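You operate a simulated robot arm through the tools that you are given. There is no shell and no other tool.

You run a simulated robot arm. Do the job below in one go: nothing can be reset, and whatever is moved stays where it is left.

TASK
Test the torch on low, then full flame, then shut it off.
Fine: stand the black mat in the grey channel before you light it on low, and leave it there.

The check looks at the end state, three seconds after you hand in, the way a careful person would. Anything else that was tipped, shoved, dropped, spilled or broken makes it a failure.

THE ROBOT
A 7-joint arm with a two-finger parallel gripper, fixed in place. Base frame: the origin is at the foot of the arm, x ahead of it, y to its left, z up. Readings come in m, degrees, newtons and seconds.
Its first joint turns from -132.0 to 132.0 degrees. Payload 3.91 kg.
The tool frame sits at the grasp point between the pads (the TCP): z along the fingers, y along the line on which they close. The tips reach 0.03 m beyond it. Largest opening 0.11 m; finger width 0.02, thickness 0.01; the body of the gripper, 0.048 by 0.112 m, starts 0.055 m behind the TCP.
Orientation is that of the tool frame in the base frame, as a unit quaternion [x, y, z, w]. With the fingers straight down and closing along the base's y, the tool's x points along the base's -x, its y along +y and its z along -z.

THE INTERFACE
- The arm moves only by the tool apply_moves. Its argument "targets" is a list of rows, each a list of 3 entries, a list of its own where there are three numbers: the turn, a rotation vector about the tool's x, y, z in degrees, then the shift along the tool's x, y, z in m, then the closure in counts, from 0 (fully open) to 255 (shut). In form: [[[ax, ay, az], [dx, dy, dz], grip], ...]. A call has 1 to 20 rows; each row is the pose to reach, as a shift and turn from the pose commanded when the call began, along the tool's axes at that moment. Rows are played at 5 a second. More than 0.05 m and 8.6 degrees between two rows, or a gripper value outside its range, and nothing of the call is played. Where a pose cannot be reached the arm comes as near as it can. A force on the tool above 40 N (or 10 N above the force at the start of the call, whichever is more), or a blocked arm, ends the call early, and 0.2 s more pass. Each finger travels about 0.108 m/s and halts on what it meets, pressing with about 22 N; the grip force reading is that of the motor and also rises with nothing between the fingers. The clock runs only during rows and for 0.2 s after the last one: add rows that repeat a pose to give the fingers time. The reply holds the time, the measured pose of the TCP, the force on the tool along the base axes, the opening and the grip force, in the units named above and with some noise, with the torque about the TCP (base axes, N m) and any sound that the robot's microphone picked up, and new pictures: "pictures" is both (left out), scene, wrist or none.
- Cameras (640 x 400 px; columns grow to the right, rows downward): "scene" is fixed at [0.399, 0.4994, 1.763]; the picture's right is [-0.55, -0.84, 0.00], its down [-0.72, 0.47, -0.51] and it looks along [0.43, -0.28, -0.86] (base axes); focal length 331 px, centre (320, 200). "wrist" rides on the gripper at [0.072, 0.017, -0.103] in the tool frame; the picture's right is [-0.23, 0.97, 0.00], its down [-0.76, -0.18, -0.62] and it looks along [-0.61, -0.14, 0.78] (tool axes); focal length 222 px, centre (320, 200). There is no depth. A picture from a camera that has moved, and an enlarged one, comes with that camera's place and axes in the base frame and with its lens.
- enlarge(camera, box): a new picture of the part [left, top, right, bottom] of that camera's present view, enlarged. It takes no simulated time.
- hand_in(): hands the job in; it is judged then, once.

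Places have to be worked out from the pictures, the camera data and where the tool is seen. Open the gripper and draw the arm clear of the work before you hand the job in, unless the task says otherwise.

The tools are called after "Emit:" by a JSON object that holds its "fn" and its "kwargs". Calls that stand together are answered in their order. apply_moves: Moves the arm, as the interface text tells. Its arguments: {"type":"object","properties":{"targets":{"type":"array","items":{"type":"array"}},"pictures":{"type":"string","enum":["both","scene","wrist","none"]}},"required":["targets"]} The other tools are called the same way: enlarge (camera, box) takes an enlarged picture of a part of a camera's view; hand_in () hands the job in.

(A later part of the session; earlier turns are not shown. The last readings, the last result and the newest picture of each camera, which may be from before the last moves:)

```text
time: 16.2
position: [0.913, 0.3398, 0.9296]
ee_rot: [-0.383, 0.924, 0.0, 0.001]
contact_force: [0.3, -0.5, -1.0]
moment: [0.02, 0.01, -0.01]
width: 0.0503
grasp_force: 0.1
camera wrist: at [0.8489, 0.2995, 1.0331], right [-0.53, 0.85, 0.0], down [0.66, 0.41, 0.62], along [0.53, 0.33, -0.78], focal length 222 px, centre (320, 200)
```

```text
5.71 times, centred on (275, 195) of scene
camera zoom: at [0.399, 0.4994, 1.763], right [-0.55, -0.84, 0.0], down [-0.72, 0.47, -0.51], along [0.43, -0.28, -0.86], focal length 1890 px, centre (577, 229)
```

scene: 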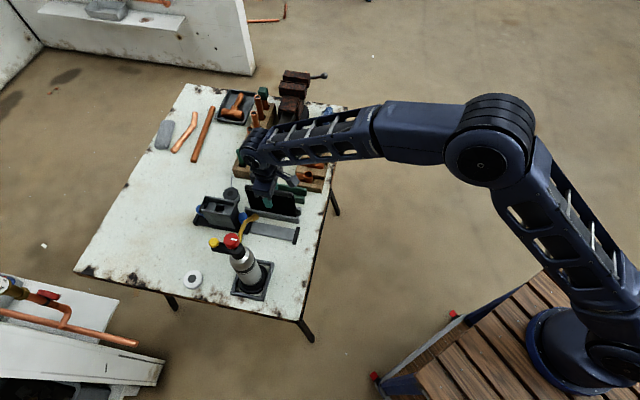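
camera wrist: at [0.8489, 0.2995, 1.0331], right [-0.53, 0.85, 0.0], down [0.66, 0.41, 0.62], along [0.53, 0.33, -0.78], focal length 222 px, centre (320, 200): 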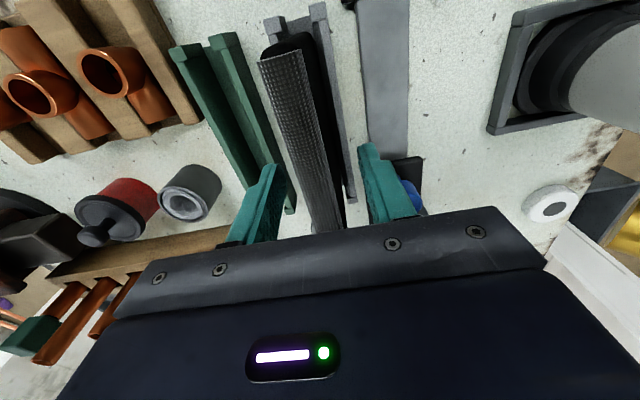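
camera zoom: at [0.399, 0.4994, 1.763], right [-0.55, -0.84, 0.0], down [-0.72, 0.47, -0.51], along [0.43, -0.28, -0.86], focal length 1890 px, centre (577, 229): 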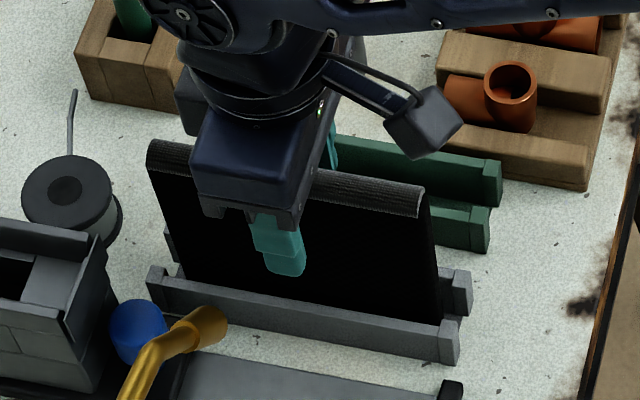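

The mat stands on its own in the grey channel. I lift the open gripper straight up clear of it, then move across to look at the torch knob from above.

Emit:
{"fn": "apply_moves", "kwargs": {"targets": [[[0, 0, 0], [0, 0, -0.02], 139], [[0, 0, 0], [0, 0, -0.05], 139], [[0, 0, 0], [0, 0, -0.09], 139], [[0, 0, 0], [0, 0, -0.13], 139], [[0, 0, 0], [0, 0, -0.17], 139], [[0, 0, 0], [0, 0, -0.21], 139], [[0, 0, 0], [0, 0, -0.25], 139], [[0, 0, 0], [0, 0, -0.27], 139], [[0, 0, 0], [0, 0, -0.27], 139]], "pictures": "both"}}

Emit:
{"fn": "enlarge", "kwargs": {"camera": "scene", "box": [190, 150, 330, 310]}}

```text
time: 18.2
position: [0.9098, 0.342, 1.1988]
ee_rot: [-0.383, 0.924, 0.0, 0.0]
contact_force: [0.4, -0.1, 0.3]
moment: [0.01, 0.01, 0.01]
width: 0.0503
grasp_force: 0.0
camera wrist: at [0.8465, 0.3036, 1.304], right [-0.53, 0.85, 0.0], down [0.66, 0.41, 0.62], along [0.53, 0.33, -0.78], focal length 222 px, centre (320, 200)
```

scene: 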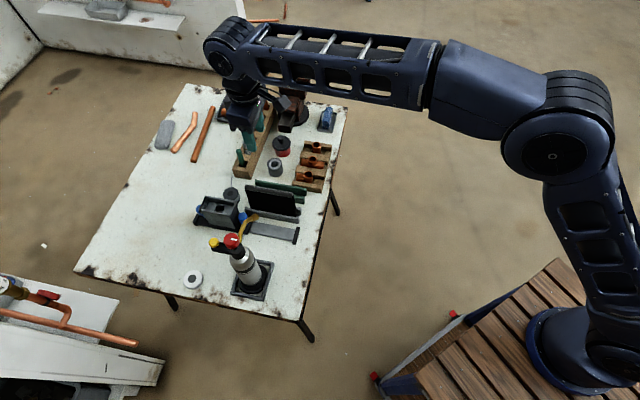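
wrist: 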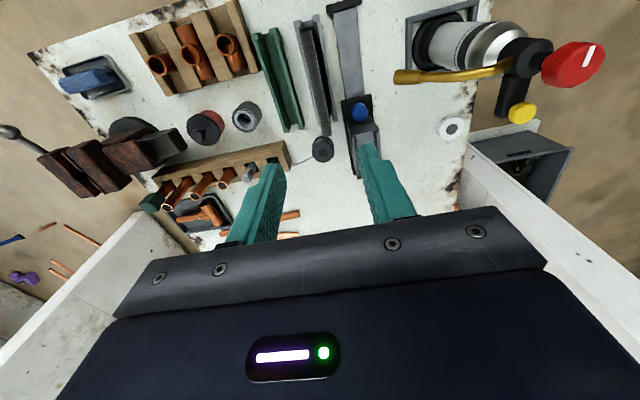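

```text
2.50 times, centred on (260, 230) of scene
camera zoom: at [0.399, 0.4994, 1.763], right [-0.55, -0.84, 0.0], down [-0.72, 0.47, -0.51], along [0.43, -0.28, -0.86], focal length 827 px, centre (470, 125)
```

zoom: 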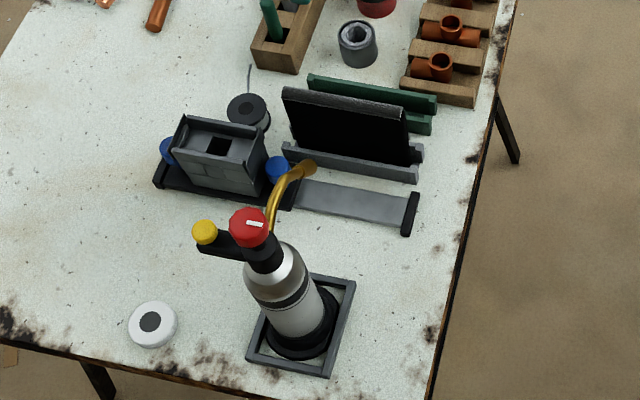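

The mat stands in the grey channel and nothing else has moved. I enlarge the oblique wrist view of the torch head to see the knob's height and any marks.

Emit:
{"fn": "enlarge", "kwargs": {"camera": "wrist", "box": [480, 20, 620, 140]}}

Emit:
{"fn": "enlarge", "kwargs": {"camera": "scene", "box": [205, 225, 265, 270]}}

```text
3.33 times, centred on (550, 80) of wrist
camera zoom: at [0.8465, 0.3036, 1.304], right [-0.53, 0.85, 0.0], down [0.66, 0.41, 0.62], along [0.53, 0.33, -0.78], focal length 740 px, centre (-447, 600)
```

zoom: 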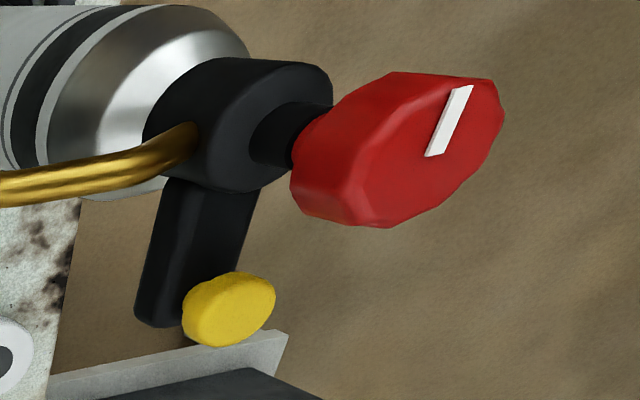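

```text
8.89 times, centred on (235, 248) of scene
camera zoom: at [0.399, 0.4994, 1.763], right [-0.55, -0.84, 0.0], down [-0.72, 0.47, -0.51], along [0.43, -0.28, -0.86], focal length 2941 px, centre (1076, -222)
```

zoom: 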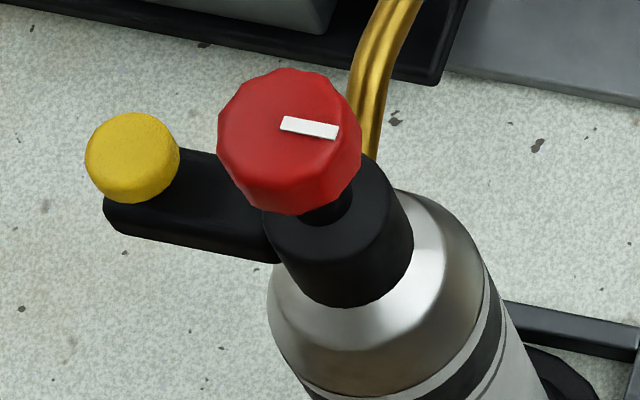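

The knob is about 35 mm across, ~20 mm tall with its top at z≈1.094, centre near (0.7545, 0.5015), and the yellow button sits lower at ~52 mm from its axis. I go over the knob at z≈1.135 (fingertips just above it) to check centring before descending.

Emit:
{"fn": "apply_moves", "kwargs": {"targets": [[[0, 0, 0], [0, 0.0445, 0], 139], [[0, 0, 0], [-0.001, 0.089, 0], 139], [[0, 0, 0], [-0.002, 0.1335, 0], 139], [[0, 0, 0], [-0.003, 0.178, 0], 139], [[0, 0, 0], [-0.003, 0.2226, 0], 139], [[0, 0, 0], [-0.003, 0.2226, 0.03], 139], [[0, 0, 0], [-0.003, 0.2226, 0.06], 139], [[0, 0, 0], [-0.003, 0.2226, 0.06], 139]], "pictures": "both"}}

Emit:
{"fn": "enlarge", "kwargs": {"camera": "wrist", "box": [240, 100, 400, 220]}}

Emit:
{"fn": "enlarge", "kwargs": {"camera": "scene", "box": [190, 210, 290, 280]}}

```text
time: 20.0
position: [0.7555, 0.4989, 1.1379]
ee_rot: [-0.383, 0.924, 0.0, 0.0]
contact_force: [-0.5, -0.4, 0.4]
moment: [0.0, 0.02, -0.01]
width: 0.0501
grasp_force: 0.0
camera wrist: at [0.6924, 0.4602, 1.2431], right [-0.53, 0.85, 0.0], down [0.66, 0.41, 0.62], along [0.53, 0.33, -0.78], focal length 222 px, centre (320, 200)
```

scene: 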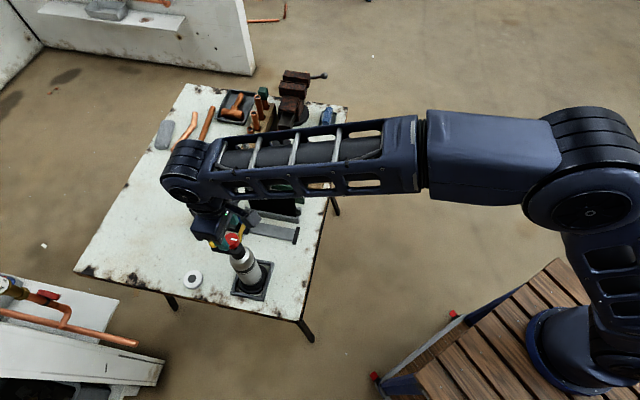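
wrist: 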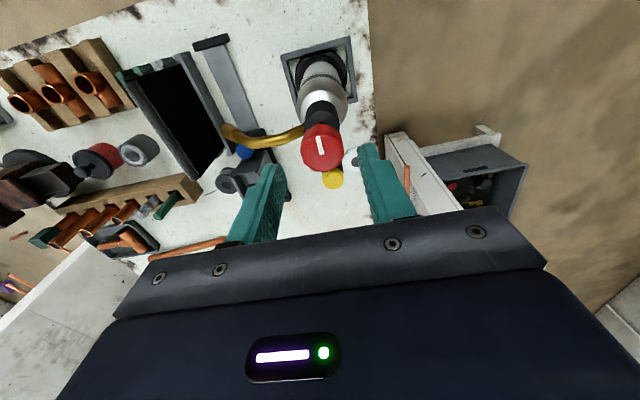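

```text
3.33 times, centred on (320, 160) of wrist
camera zoom: at [0.6924, 0.4602, 1.2431], right [-0.53, 0.85, 0.0], down [0.66, 0.41, 0.62], along [0.53, 0.33, -0.78], focal length 740 px, centre (320, 333)
```

zoom: 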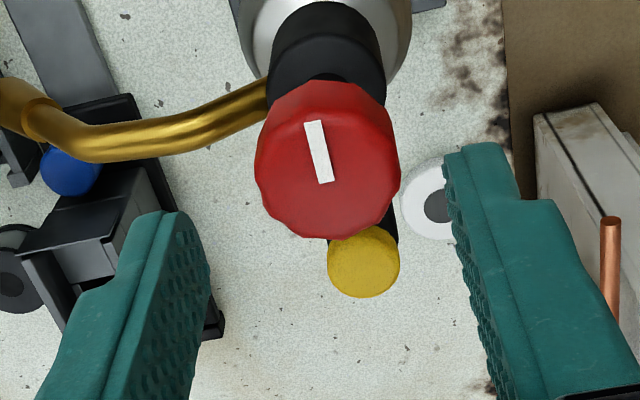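

```text
5.71 times, centred on (240, 245) of scene
camera zoom: at [0.399, 0.4994, 1.763], right [-0.55, -0.84, 0.0], down [-0.72, 0.47, -0.51], along [0.43, -0.28, -0.86], focal length 1890 px, centre (777, -57)
```

zoom: 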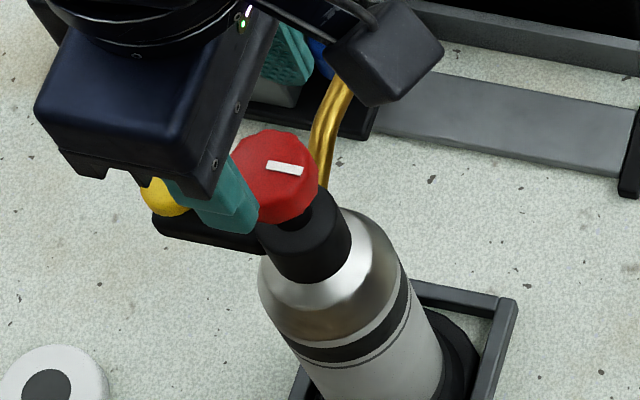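

The knob's centre appears about 1.5–2 mm toward +tool-y from directly below the TCP. I correct that and descend 40 mm so the pads flank the knob (tips at z≈1.068, above the yellow button).

Emit:
{"fn": "apply_moves", "kwargs": {"targets": [[[0, 0, 0], [0, 0.0017, 0], 139], [[0, 0, 0], [0, 0.0017, 0.012], 139], [[0, 0, 0], [0, 0.0017, 0.026], 139], [[0, 0, 0], [0, 0.0017, 0.04], 139], [[0, 0, 0], [0, 0.0017, 0.04], 139]], "pictures": "both"}}

Emit:
{"fn": "enlarge", "kwargs": {"camera": "wrist", "box": [240, 100, 400, 220]}}

Emit:
{"fn": "enlarge", "kwargs": {"camera": "scene", "box": [190, 210, 290, 280]}}

```text
time: 21.2
position: [0.7542, 0.5007, 1.0978]
ee_rot: [-0.383, 0.924, -0.001, 0.0]
contact_force: [0.4, 0.4, 0.3]
moment: [-0.01, 0.02, 0.02]
width: 0.0501
grasp_force: 0.1
camera wrist: at [0.6918, 0.4607, 1.2015], right [-0.53, 0.85, 0.0], down [0.66, 0.41, 0.62], along [0.53, 0.33, -0.78], focal length 222 px, centre (320, 200)
```

scene: 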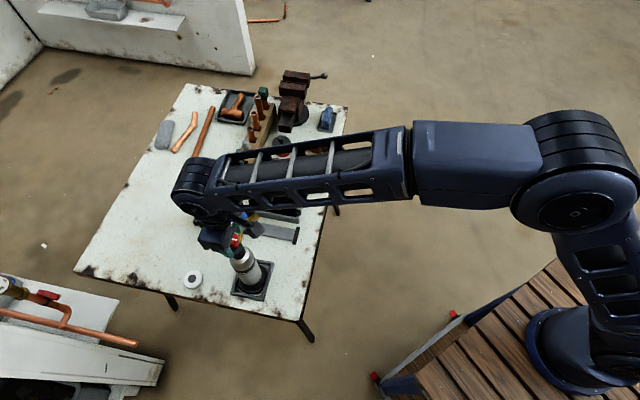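
wrist: 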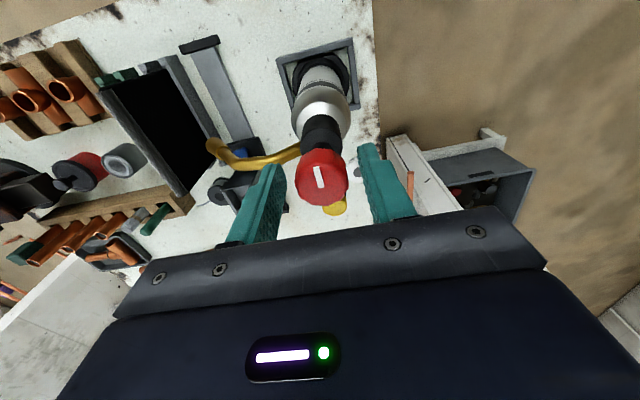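

```text
3.33 times, centred on (320, 160) of wrist
camera zoom: at [0.6918, 0.4607, 1.2015], right [-0.53, 0.85, 0.0], down [0.66, 0.41, 0.62], along [0.53, 0.33, -0.78], focal length 740 px, centre (320, 333)
```

zoom: 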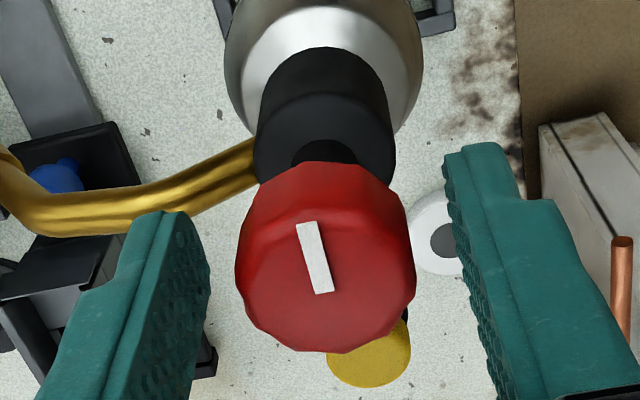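

```text
5.71 times, centred on (240, 245) of scene
camera zoom: at [0.399, 0.4994, 1.763], right [-0.55, -0.84, 0.0], down [-0.72, 0.47, -0.51], along [0.43, -0.28, -0.86], focal length 1890 px, centre (777, -57)
```

zoom: 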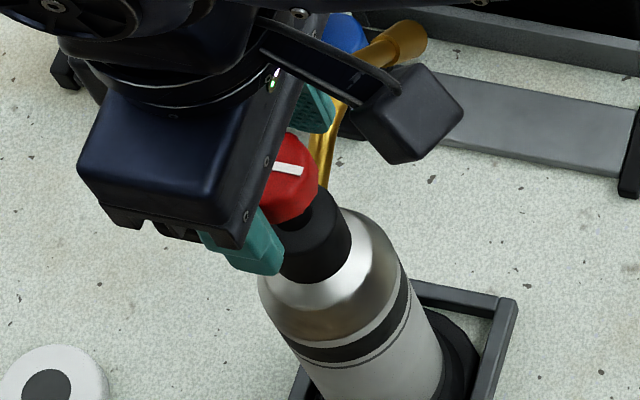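

The knob is centred between the pads to within about 1 mm. I nudge 1 mm and close gently on it.

Emit:
{"fn": "apply_moves", "kwargs": {"targets": [[[0, 0, 0], [0.0007, 0.001, 0], 139], [[0, 0, 0], [0.0007, 0.001, 0], 160], [[0, 0, 0], [0.0007, 0.001, 0], 175], [[0, 0, 0], [0.0007, 0.001, 0], 190], [[0, 0, 0], [0.0007, 0.001, 0], 190]], "pictures": "both"}}

Emit:
{"fn": "enlarge", "kwargs": {"camera": "wrist", "box": [240, 100, 400, 220]}}

```text
time: 22.4
position: [0.7536, 0.5007, 1.098]
ee_rot: [-0.383, 0.924, 0.0, 0.0]
contact_force: [1.0, -0.7, -1.2]
moment: [-0.06, -0.01, 0.01]
width: 0.0317
grasp_force: 22.4
camera wrist: at [0.6903, 0.4609, 1.2019], right [-0.53, 0.85, 0.0], down [0.66, 0.41, 0.62], along [0.53, 0.33, -0.78], focal length 222 px, centre (320, 200)
```

scene: 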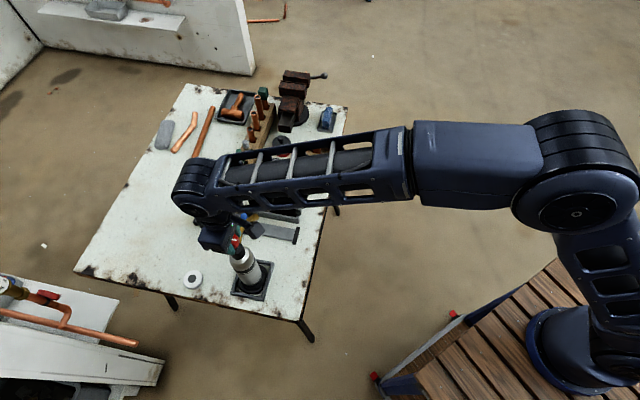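
wrist: 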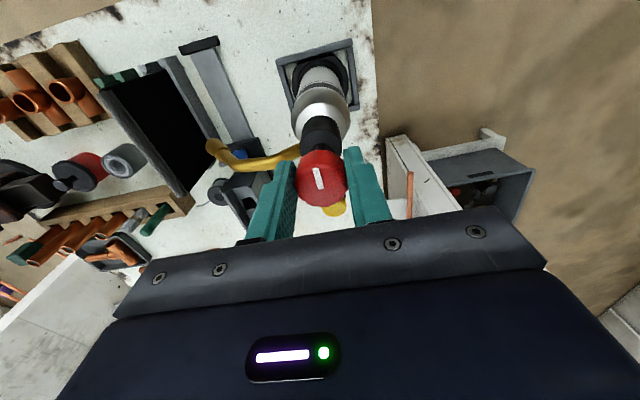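

```text
3.33 times, centred on (320, 160) of wrist
camera zoom: at [0.6903, 0.4609, 1.2019], right [-0.53, 0.85, 0.0], down [0.66, 0.41, 0.62], along [0.53, 0.33, -0.78], focal length 740 px, centre (320, 333)
```

zoom: 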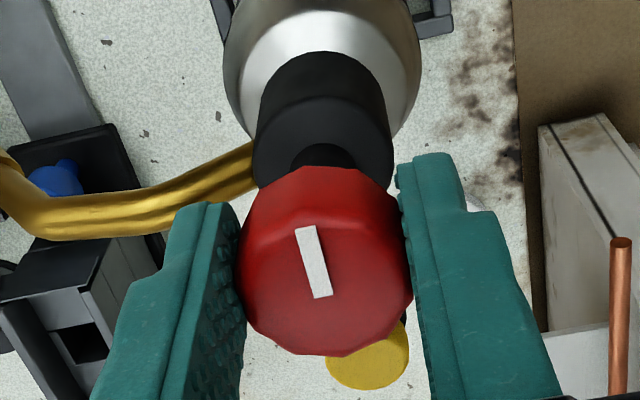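

The knob is held at 31.7 mm with hardly any side force. I turn it a little counter-clockwise (seen from above), the usual opening direction, and watch torque, sound and picture.

Emit:
{"fn": "apply_moves", "kwargs": {"targets": [[[0, 0, -4], [0, 0, 0], 190], [[0, 0, -8], [0, 0, 0], 190], [[0, 0, -12], [0, 0, 0], 190], [[0, 0, -12], [0, 0, 0], 190]], "pictures": "both"}}

Emit:
{"fn": "enlarge", "kwargs": {"camera": "wrist", "box": [240, 100, 400, 220]}}

```text
time: 23.4
position: [0.7548, 0.4997, 1.0979]
ee_rot: [-0.478, 0.878, 0.0, 0.001]
contact_force: [0.1, -0.5, -0.2]
moment: [-0.04, 0.01, 0.02]
width: 0.0321
grasp_force: 22.1
camera wrist: at [0.7008, 0.4488, 1.2019], right [-0.69, 0.72, 0.0], down [0.56, 0.54, 0.62], along [0.45, 0.43, -0.78], focal length 222 px, centre (320, 200)
```

scene: 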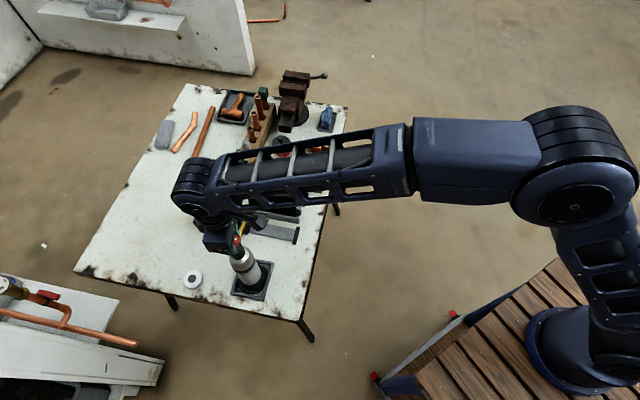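
wrist: 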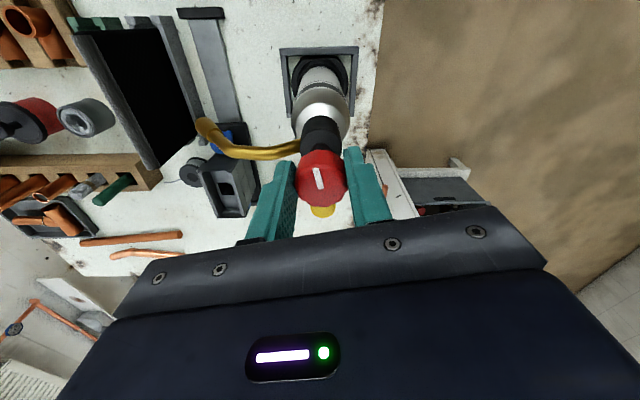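

```text
3.33 times, centred on (320, 160) of wrist
camera zoom: at [0.7008, 0.4488, 1.2019], right [-0.69, 0.72, 0.0], down [0.56, 0.54, 0.62], along [0.45, 0.43, -0.78], focal length 740 px, centre (320, 333)
```

zoom: 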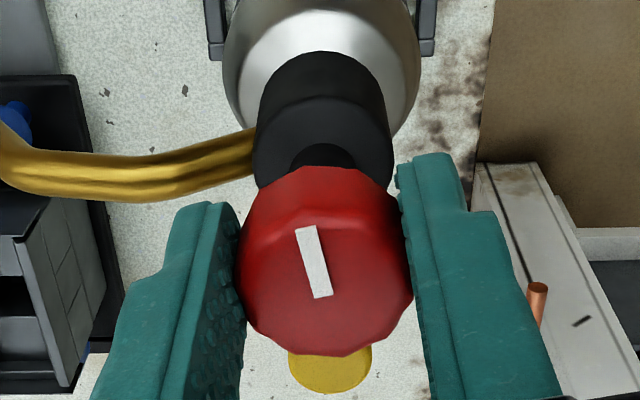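

The knob turned 12° freely with the torch staying put; no sound or flame so far. I carry on counter-clockwise in small steps.

Emit:
{"fn": "apply_moves", "kwargs": {"targets": [[[0, 0, -4], [0, 0, 0], 190], [[0, 0, -8], [0, 0, 0], 190], [[0, 0, -12], [0, 0, 0], 190], [[0, 0, -12], [0, 0, 0], 190]], "pictures": "wrist"}}

```text
time: 24.4
position: [0.7533, 0.5007, 1.0967]
ee_rot: [-0.567, 0.824, 0.0, 0.0]
contact_force: [0.2, 0.4, 0.2]
moment: [0.04, 0.08, 0.0]
width: 0.0316
grasp_force: 22.1
camera wrist: at [0.7124, 0.4395, 1.2021], right [-0.83, 0.56, 0.0], down [0.44, 0.65, 0.62], along [0.35, 0.52, -0.78], focal length 222 px, centre (320, 200)
```

wrist: 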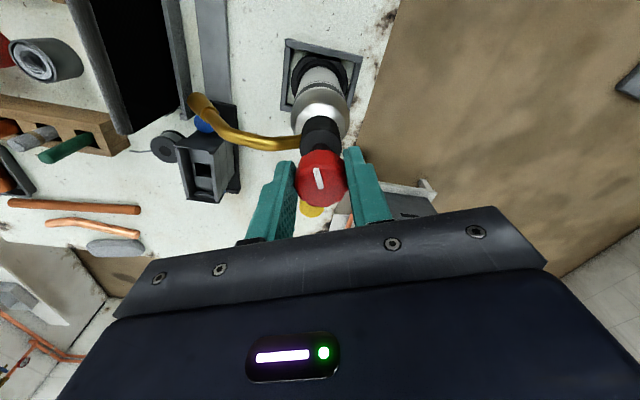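

24° turned with no torque and no sound; the mark still turns with the gripper. I continue another 12° and look closely.

Emit:
{"fn": "apply_moves", "kwargs": {"targets": [[[0, 0, -4], [0, 0, 0], 190], [[0, 0, -8], [0, 0, 0], 190], [[0, 0, -12], [0, 0, 0], 190], [[0, 0, -12], [0, 0, 0], 190]], "pictures": "both"}}

Emit:
{"fn": "enlarge", "kwargs": {"camera": "wrist", "box": [180, 80, 400, 220]}}

Emit:
{"fn": "enlarge", "kwargs": {"camera": "scene", "box": [190, 200, 290, 280]}}

```text
time: 25.4
position: [0.7546, 0.4999, 1.0979]
ee_rot: [-0.651, 0.759, 0.0, 0.0]
contact_force: [-0.6, -1.1, 0.2]
moment: [0.02, -0.01, -0.03]
width: 0.0319
grasp_force: 22.0
camera wrist: at [0.7268, 0.432, 1.2021], right [-0.93, 0.38, 0.0], down [0.29, 0.72, 0.62], along [0.23, 0.58, -0.78], focal length 222 px, centre (320, 200)
```

scene: 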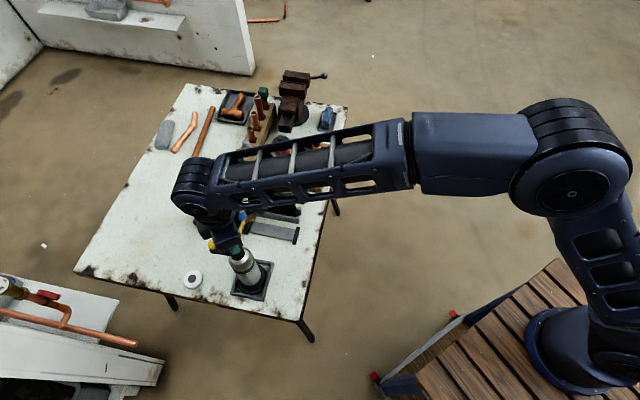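
wrist: 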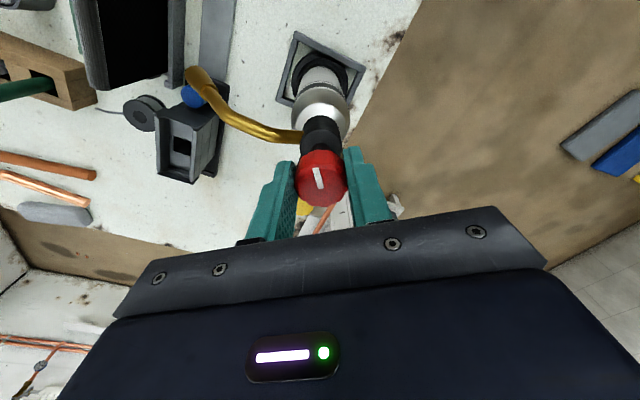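

```text
2.86 times, centred on (290, 150) of wrist
camera zoom: at [0.7268, 0.432, 1.2021], right [-0.93, 0.38, 0.0], down [0.29, 0.72, 0.62], along [0.23, 0.58, -0.78], focal length 635 px, centre (406, 343)
```

zoom: 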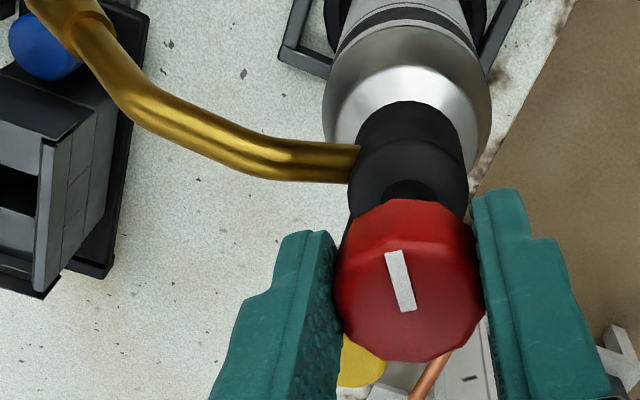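

```text
5.00 times, centred on (240, 240) of scene
camera zoom: at [0.399, 0.4994, 1.763], right [-0.55, -0.84, 0.0], down [-0.72, 0.47, -0.51], along [0.43, -0.28, -0.86], focal length 1654 px, centre (720, 0)
```

zoom: 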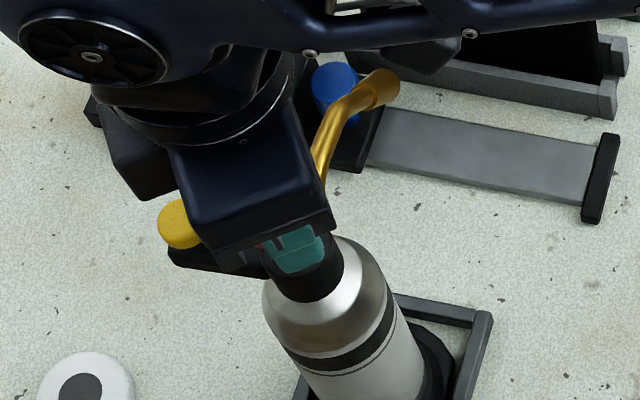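

36° turned, still no sound or flame at the nozzle. I continue slowly to about 48°.

Emit:
{"fn": "apply_moves", "kwargs": {"targets": [[[0, 0, -3], [0, 0, 0], 190], [[0, 0, -6], [0, 0, 0], 190], [[0, 0, -9], [0, 0, 0], 190], [[0, 0, -12], [0, 0, 0], 190], [[0, 0, -12], [0, 0, 0], 190]], "pictures": "wrist"}}

Emit:
{"fn": "enlarge", "kwargs": {"camera": "wrist", "box": [180, 60, 400, 220]}}

```text
time: 26.6
position: [0.754, 0.4992, 1.0982]
ee_rot: [0.726, -0.688, 0.0, 0.0]
contact_force: [0.4, 0.2, -0.5]
moment: [-0.04, 0.03, 0.03]
width: 0.0316
grasp_force: 21.5
camera wrist: at [0.7417, 0.4267, 1.2023], right [-0.98, 0.18, 0.0], down [0.14, 0.77, 0.62], along [0.11, 0.61, -0.78], focal length 222 px, centre (320, 200)
```

wrist: 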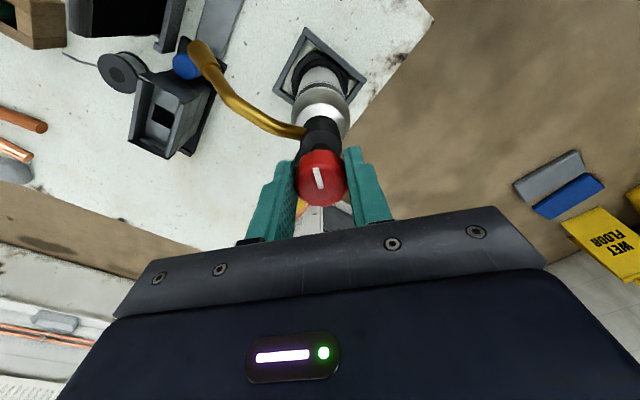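

```text
2.50 times, centred on (290, 140) of wrist
camera zoom: at [0.7417, 0.4267, 1.2023], right [-0.98, 0.18, 0.0], down [0.14, 0.77, 0.62], along [0.11, 0.61, -0.78], focal length 555 px, centre (395, 350)
```

zoom: 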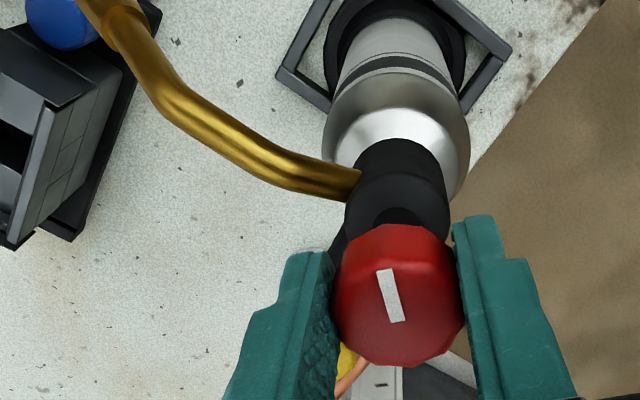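

48° turned, still free-turning and silent. I go on in small steps to 60°, watching for sound, torque or a flame.

Emit:
{"fn": "apply_moves", "kwargs": {"targets": [[[0, 0, -3], [0, 0, 0], 190], [[0, 0, -6], [0, 0, 0], 190], [[0, 0, -9], [0, 0, 0], 190], [[0, 0, -12], [0, 0, 0], 190], [[0, 0, -12], [0, 0, 0], 190]], "pictures": "wrist"}}

```text
time: 27.8
position: [0.7546, 0.4988, 1.0981]
ee_rot: [0.793, -0.609, 0.0, 0.0]
contact_force: [0.8, -0.2, 0.7]
moment: [-0.07, -0.11, 0.01]
width: 0.0318
grasp_force: 22.9
camera wrist: at [0.7574, 0.4249, 1.2022], right [-1.0, -0.03, 0.0], down [-0.03, 0.78, 0.62], along [-0.02, 0.62, -0.78], focal length 222 px, centre (320, 200)
```

wrist: 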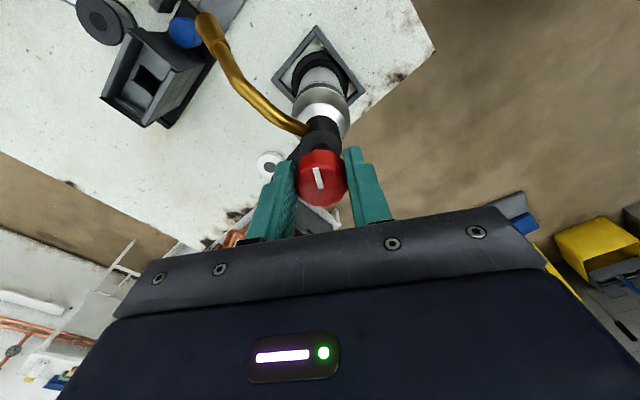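

Still nothing at 60°, and the wheel turns freely. I continue in the same small steps, ready to stop at the first flame, sound or resistance.

Emit:
{"fn": "apply_moves", "kwargs": {"targets": [[[0, 0, -3], [0, 0, 0], 190], [[0, 0, -6], [0, 0, 0], 190], [[0, 0, -9], [0, 0, 0], 190], [[0, 0, -12], [0, 0, 0], 190], [[0, 0, -12], [0, 0, 0], 190]], "pictures": "both"}}

Emit:
{"fn": "enlarge", "kwargs": {"camera": "wrist", "box": [180, 0, 400, 220]}}

Emit:
{"fn": "enlarge", "kwargs": {"camera": "scene", "box": [190, 190, 310, 290]}}

```text
time: 29.0
position: [0.7552, 0.4995, 1.0983]
ee_rot: [0.853, -0.522, 0.0, 0.0]
contact_force: [1.5, 0.3, 0.6]
moment: [0.07, 0.0, -0.07]
width: 0.0319
grasp_force: 22.2
camera wrist: at [0.7725, 0.4273, 1.2024], right [-0.97, -0.24, 0.0], down [-0.19, 0.76, 0.62], along [-0.15, 0.61, -0.78], focal length 222 px, centre (320, 200)
```

scene: 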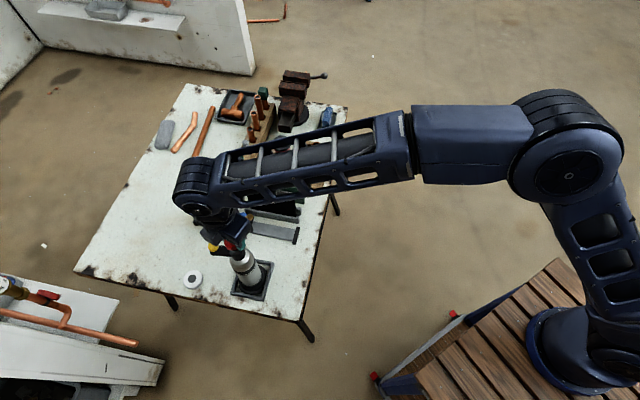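
wrist: 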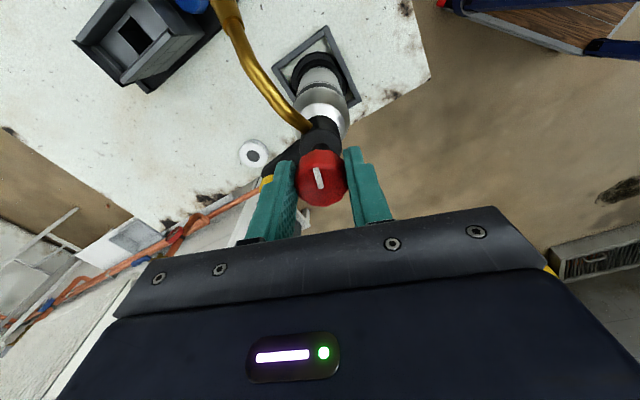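

```text
1.82 times, centred on (290, 110) of wrist
camera zoom: at [0.7725, 0.4273, 1.2024], right [-0.97, -0.24, 0.0], down [-0.19, 0.76, 0.62], along [-0.15, 0.61, -0.78], focal length 404 px, centre (374, 364)
```

zoom: 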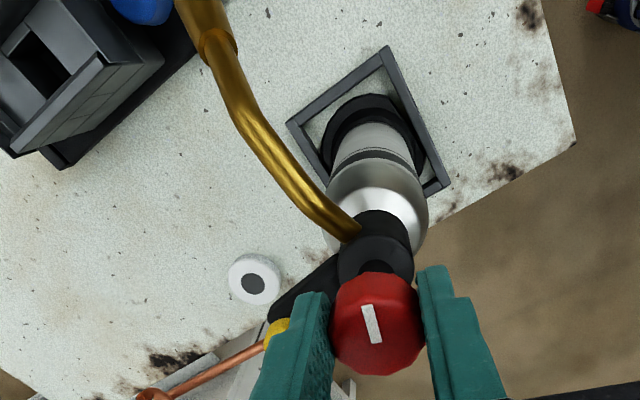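

```text
4.00 times, centred on (250, 240) of scene
camera zoom: at [0.399, 0.4994, 1.763], right [-0.55, -0.84, 0.0], down [-0.72, 0.47, -0.51], along [0.43, -0.28, -0.86], focal length 1323 px, centre (600, 40)
```

zoom: 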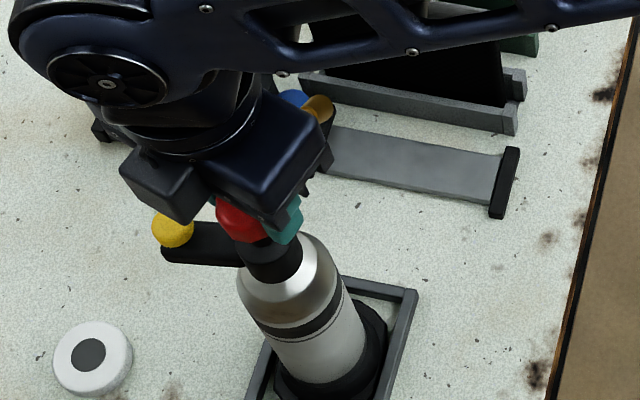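

72°: a faint counter-torque (-0.07) might be starting. I add another 8° cautiously to see whether a stop or detent is there.

Emit:
{"fn": "apply_moves", "kwargs": {"targets": [[[0, 0, -2], [0, 0, 0], 190], [[0, 0, -4], [0, 0, 0], 190], [[0, 0, -6], [0, 0, 0], 190], [[0, 0, -8], [0, 0, 0], 190], [[0, 0, -8], [0, 0, 0], 190]], "pictures": "wrist"}}

Emit:
{"fn": "enlarge", "kwargs": {"camera": "wrist", "box": [180, 60, 400, 220]}}

```text
time: 30.2
position: [0.7551, 0.5002, 1.099]
ee_rot: [0.887, -0.461, -0.001, 0.0]
contact_force: [0.4, -0.9, 0.3]
moment: [-0.26, -0.16, -0.01]
width: 0.0319
grasp_force: 22.2
camera wrist: at [0.7827, 0.4309, 1.2025], right [-0.93, -0.37, 0.0], down [-0.29, 0.73, 0.62], along [-0.23, 0.58, -0.78], focal length 222 px, centre (320, 200)
```

wrist: 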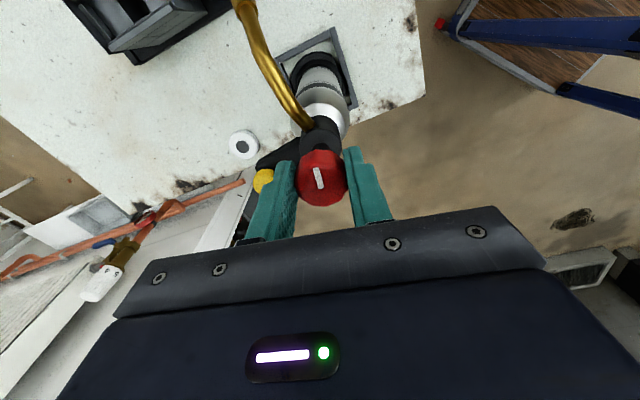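

```text
2.50 times, centred on (290, 140) of wrist
camera zoom: at [0.7827, 0.4309, 1.2025], right [-0.93, -0.37, 0.0], down [-0.29, 0.73, 0.62], along [-0.23, 0.58, -0.78], focal length 555 px, centre (395, 350)
```

zoom: 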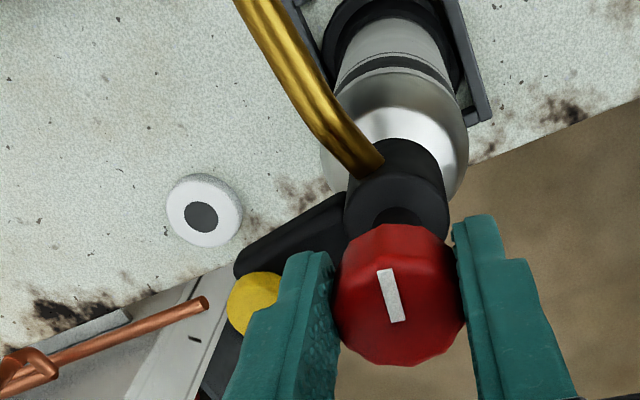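

80° turned with no sound or flame; a small tilt moment has built up. I open the fingers to let the torch settle and check whether the knob keeps its setting.

Emit:
{"fn": "apply_moves", "kwargs": {"targets": [[[0, 0, 0], [0, 0, 0], 165], [[0, 0, 0], [0, 0, 0], 139], [[0, 0, 0], [0, 0, 0], 139], [[0, 0, 0], [0, 0, -0.03], 139], [[0, 0, 0], [0, 0, -0.06], 139], [[0, 0, 0], [0, 0, -0.06], 139]], "pictures": "both"}}

Emit:
{"fn": "enlarge", "kwargs": {"camera": "wrist", "box": [180, 60, 400, 220]}}

Emit:
{"fn": "enlarge", "kwargs": {"camera": "scene", "box": [190, 190, 310, 290]}}

```text
time: 31.6
position: [0.7567, 0.499, 1.1601]
ee_rot: [0.887, -0.462, 0.0, 0.0]
contact_force: [0.3, 0.6, -0.2]
moment: [0.0, -0.01, 0.03]
width: 0.0501
grasp_force: 0.1
camera wrist: at [0.7837, 0.4294, 1.2643], right [-0.93, -0.37, 0.0], down [-0.29, 0.73, 0.62], along [-0.23, 0.58, -0.78], focal length 222 px, centre (320, 200)
```

scene: 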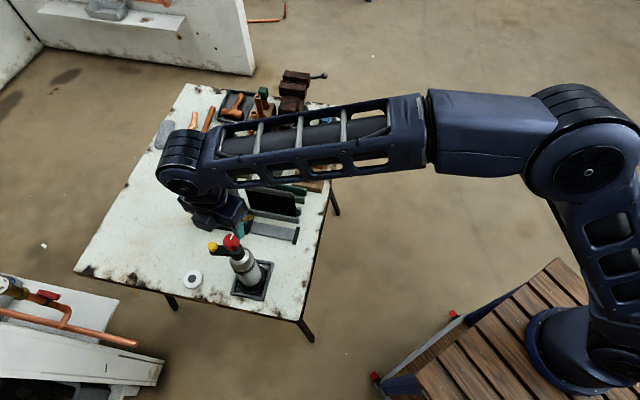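
wrist: 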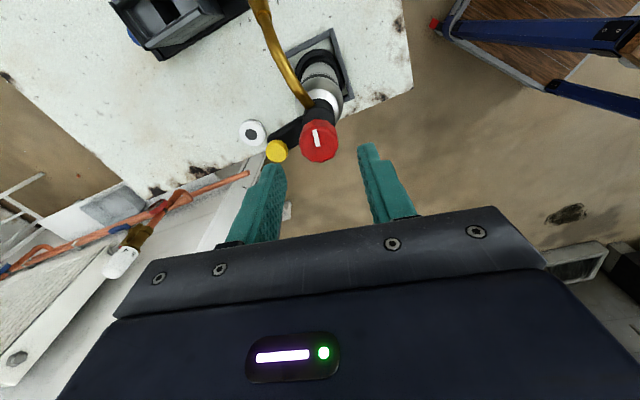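

```text
2.50 times, centred on (290, 140) of wrist
camera zoom: at [0.7837, 0.4294, 1.2643], right [-0.93, -0.37, 0.0], down [-0.29, 0.73, 0.62], along [-0.23, 0.58, -0.78], focal length 555 px, centre (395, 350)
```

zoom: 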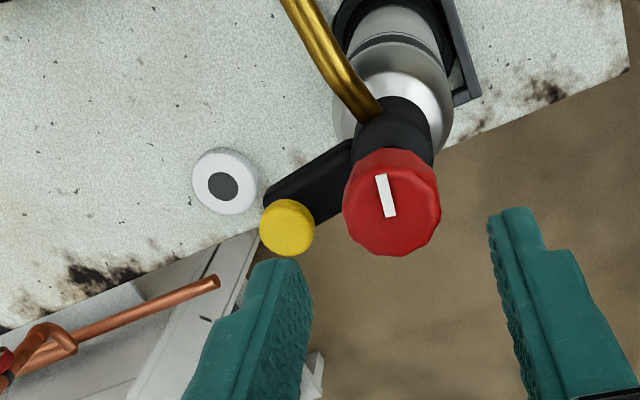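

```text
4.00 times, centred on (250, 240) of scene
camera zoom: at [0.399, 0.4994, 1.763], right [-0.55, -0.84, 0.0], down [-0.72, 0.47, -0.51], along [0.43, -0.28, -0.86], focal length 1323 px, centre (600, 40)
```

zoom: 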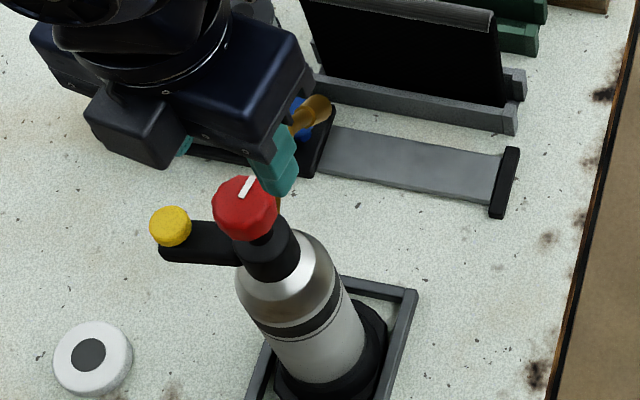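

The knob keeps its setting, now pointing roughly along the nozzle. I turn the gripper back 90° in the air for more wrist travel, then will regrip to feel for the end stop while unlit.

Emit:
{"fn": "apply_moves", "kwargs": {"targets": [[[0, 0, 8], [0, 0, 0], 139], [[0, 0, 16], [0, 0, 0], 139], [[0, 0, 24], [0, 0, 0], 139], [[0, 0, 32], [0, 0, 0], 139], [[0, 0, 40], [0, 0, 0], 139], [[0, 0, 48], [0, 0, 0], 139], [[0, 0, 56], [0, 0, 0], 139], [[0, 0, 64], [0, 0, 0], 139], [[0, 0, 72], [0, 0, 0], 139], [[0, 0, 80], [0, 0, 0], 139], [[0, 0, 80], [0, 0, 0], 139]], "pictures": "both"}}

Emit:
{"fn": "enlarge", "kwargs": {"camera": "wrist", "box": [240, 80, 400, 200]}}

```text
time: 34.0
position: [0.7556, 0.5, 1.1588]
ee_rot: [-0.383, 0.924, 0.0, 0.0]
contact_force: [0.4, -0.8, -0.4]
moment: [0.0, -0.02, 0.01]
width: 0.0498
grasp_force: 0.0
camera wrist: at [0.6919, 0.4616, 1.2626], right [-0.53, 0.85, 0.0], down [0.66, 0.41, 0.62], along [0.53, 0.33, -0.78], focal length 222 px, centre (320, 200)
```

scene: 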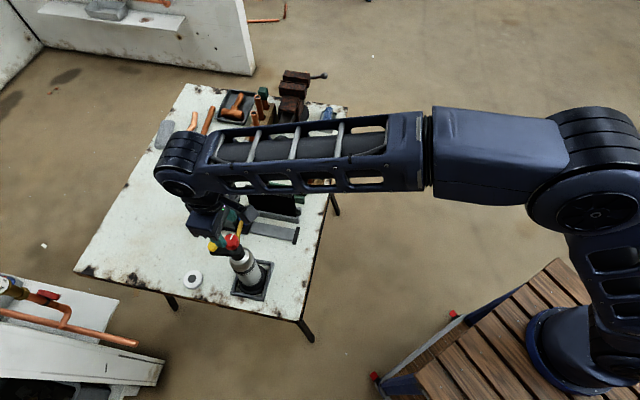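
wrist: 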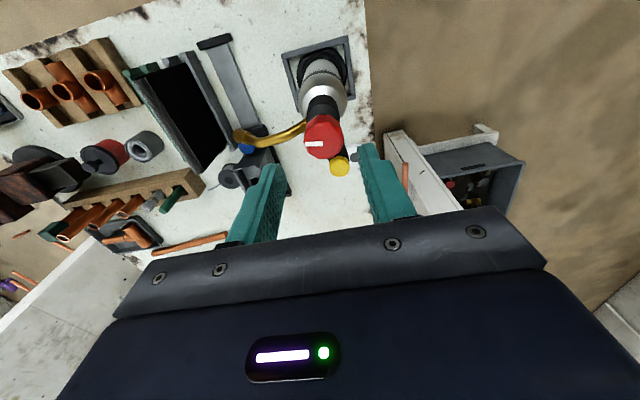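

```text
3.33 times, centred on (320, 140) of wrist
camera zoom: at [0.6919, 0.4616, 1.2626], right [-0.53, 0.85, 0.0], down [0.66, 0.41, 0.62], along [0.53, 0.33, -0.78], focal length 740 px, centre (320, 400)
```

zoom: 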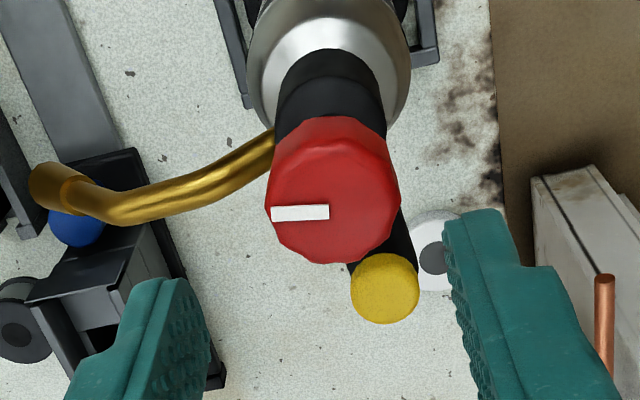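

The mark now points about -55°, i.e. roughly 78° from off. I descend, regrip the knob and turn a further 12° to feel for the stop.

Emit:
{"fn": "apply_moves", "kwargs": {"targets": [[[0, 0, 0], [0, 0.002, 0.02], 139], [[0, 0, 0], [0, 0.002, 0.045], 139], [[0, 0, 0], [0, 0.002, 0.061], 139], [[0, 0, 0], [0, 0.002, 0.061], 160], [[0, 0, 0], [0, 0.002, 0.061], 175], [[0, 0, 0], [0, 0.002, 0.061], 190], [[0, 0, 0], [0, 0.002, 0.061], 190]], "pictures": "none"}}

Emit:
{"fn": "apply_moves", "kwargs": {"targets": [[[0, 0, -3], [0, 0, 0], 190], [[0, 0, -6], [0, 0, 0], 190], [[0, 0, -9], [0, 0, 0], 190], [[0, 0, -12], [0, 0, 0], 190], [[0, 0, -12], [0, 0, 0], 190]], "pictures": "both"}}

Emit:
{"fn": "enlarge", "kwargs": {"camera": "wrist", "box": [180, 80, 400, 220]}}

```text
time: 35.6
position: [0.7529, 0.5023, 1.0965]
ee_rot: [-0.383, 0.924, 0.0, 0.0]
contact_force: [-0.9, 1.8, -1.4]
moment: [0.11, 0.0, 0.0]
width: 0.0319
grasp_force: 21.7
```

```text
time: 36.8
position: [0.7536, 0.502, 1.0978]
ee_rot: [-0.477, 0.879, -0.001, 0.0]
contact_force: [-0.8, -0.7, -0.3]
moment: [-0.15, 0.25, 0.0]
width: 0.0319
grasp_force: 21.8
camera wrist: at [0.6998, 0.4508, 1.2016], right [-0.69, 0.72, 0.0], down [0.56, 0.54, 0.62], along [0.45, 0.43, -0.78], focal length 222 px, centre (320, 200)
```

scene: 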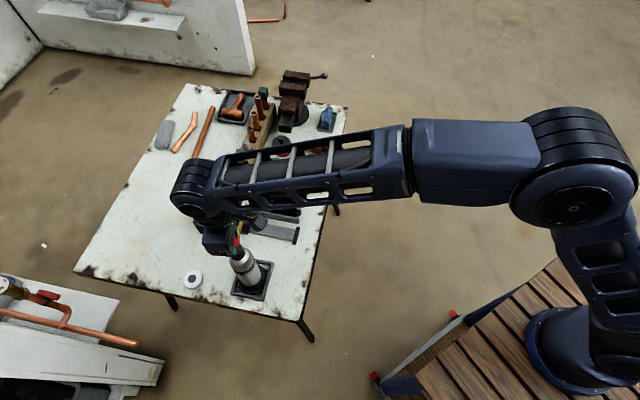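
wrist: 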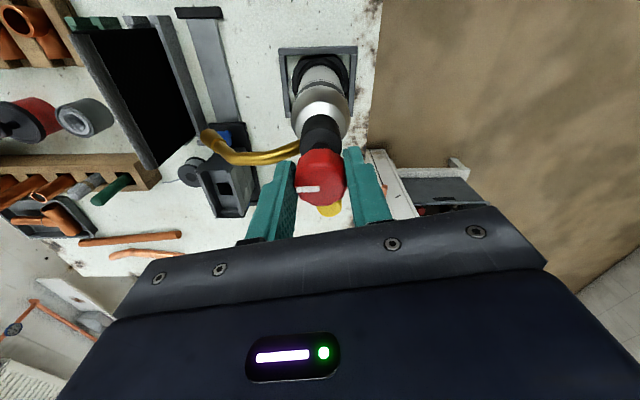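

```text
2.86 times, centred on (290, 150) of wrist
camera zoom: at [0.6998, 0.4508, 1.2016], right [-0.69, 0.72, 0.0], down [0.56, 0.54, 0.62], along [0.45, 0.43, -0.78], focal length 635 px, centre (406, 343)
```

zoom: 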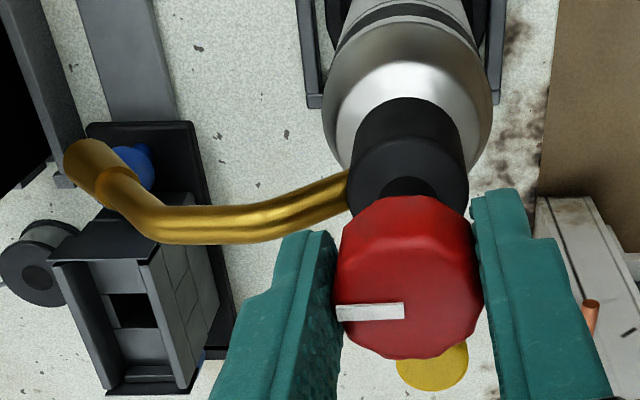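

92° turned, no slip, no stop torque yet. I keep turning (unlit) in slow steps to locate the end stop of the valve.

Emit:
{"fn": "apply_moves", "kwargs": {"targets": [[[0, 0, -3], [0, 0, 0], 190], [[0, 0, -6], [0, 0, 0], 190], [[0, 0, -9], [0, 0, 0], 190], [[0, 0, -12], [0, 0, 0], 190], [[0, 0, -15], [0, 0, 0], 190], [[0, 0, -18], [0, 0, 0], 190], [[0, 0, -18], [0, 0, 0], 190]], "pictures": "wrist"}}

Emit:
{"fn": "enlarge", "kwargs": {"camera": "wrist", "box": [180, 80, 400, 220]}}

```text
time: 38.4
position: [0.7544, 0.5011, 1.0976]
ee_rot: [-0.609, 0.793, 0.0, 0.0]
contact_force: [0.3, 0.0, -0.6]
moment: [-0.13, 0.11, -0.01]
width: 0.0317
grasp_force: 21.8
camera wrist: at [0.7189, 0.4364, 1.2017], right [-0.88, 0.47, 0.0], down [0.37, 0.69, 0.62], along [0.29, 0.55, -0.78], focal length 222 px, centre (320, 200)
```

wrist: 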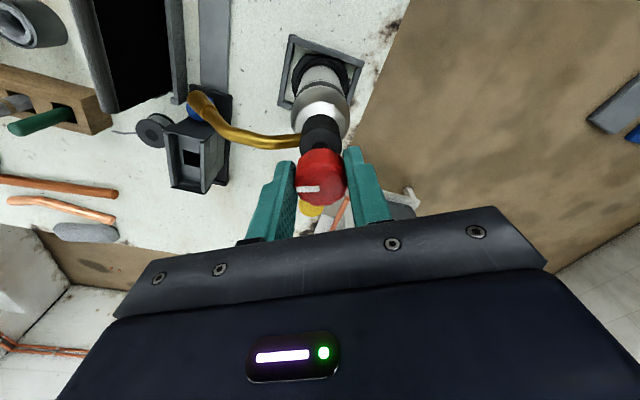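

```text
2.86 times, centred on (290, 150) of wrist
camera zoom: at [0.7189, 0.4364, 1.2017], right [-0.88, 0.47, 0.0], down [0.37, 0.69, 0.62], along [0.29, 0.55, -0.78], focal length 635 px, centre (406, 343)
```

zoom: 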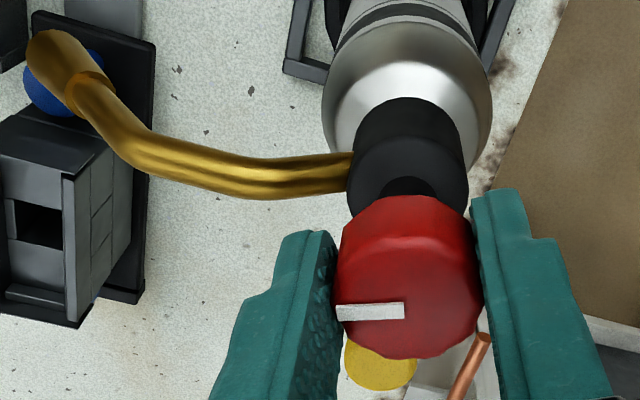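

110° and still free. I continue the same way.

Emit:
{"fn": "apply_moves", "kwargs": {"targets": [[[0, 0, -3], [0, 0, 0], 190], [[0, 0, -6], [0, 0, 0], 190], [[0, 0, -9], [0, 0, 0], 190], [[0, 0, -12], [0, 0, 0], 190], [[0, 0, -15], [0, 0, 0], 190], [[0, 0, -18], [0, 0, 0], 190], [[0, 0, -18], [0, 0, 0], 190]], "pictures": "wrist"}}

Emit:
{"fn": "enlarge", "kwargs": {"camera": "wrist", "box": [180, 80, 400, 220]}}

```text
time: 40.0
position: [0.7526, 0.5015, 1.0971]
ee_rot: [0.725, -0.688, 0.0, 0.0]
contact_force: [1.3, 0.5, 1.0]
moment: [0.35, -0.16, -0.01]
width: 0.0315
grasp_force: 22.2
camera wrist: at [0.7399, 0.429, 1.2018], right [-0.98, 0.18, 0.0], down [0.14, 0.77, 0.62], along [0.11, 0.61, -0.78], focal length 222 px, centre (320, 200)
```

wrist: 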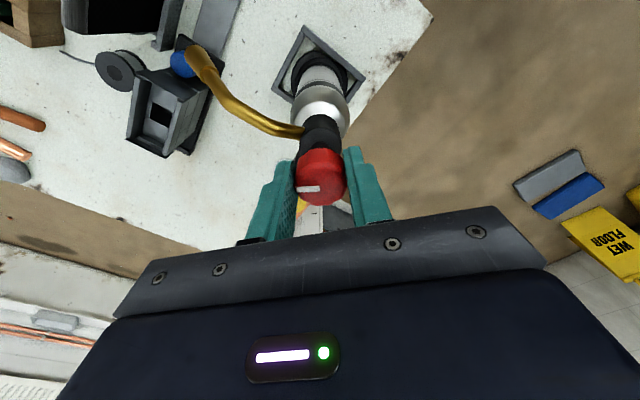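

```text
2.86 times, centred on (290, 150) of wrist
camera zoom: at [0.7399, 0.429, 1.2018], right [-0.98, 0.18, 0.0], down [0.14, 0.77, 0.62], along [0.11, 0.61, -0.78], focal length 635 px, centre (406, 343)
```

zoom: 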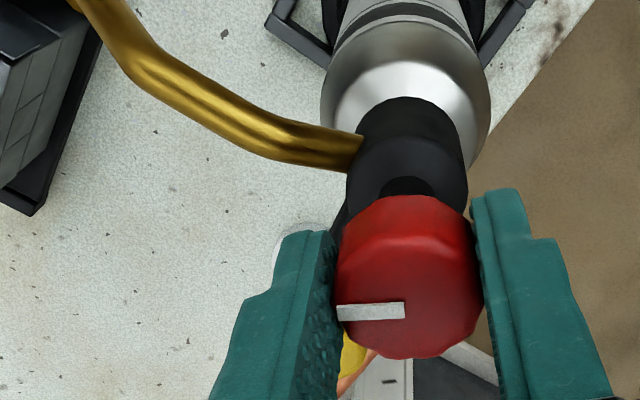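

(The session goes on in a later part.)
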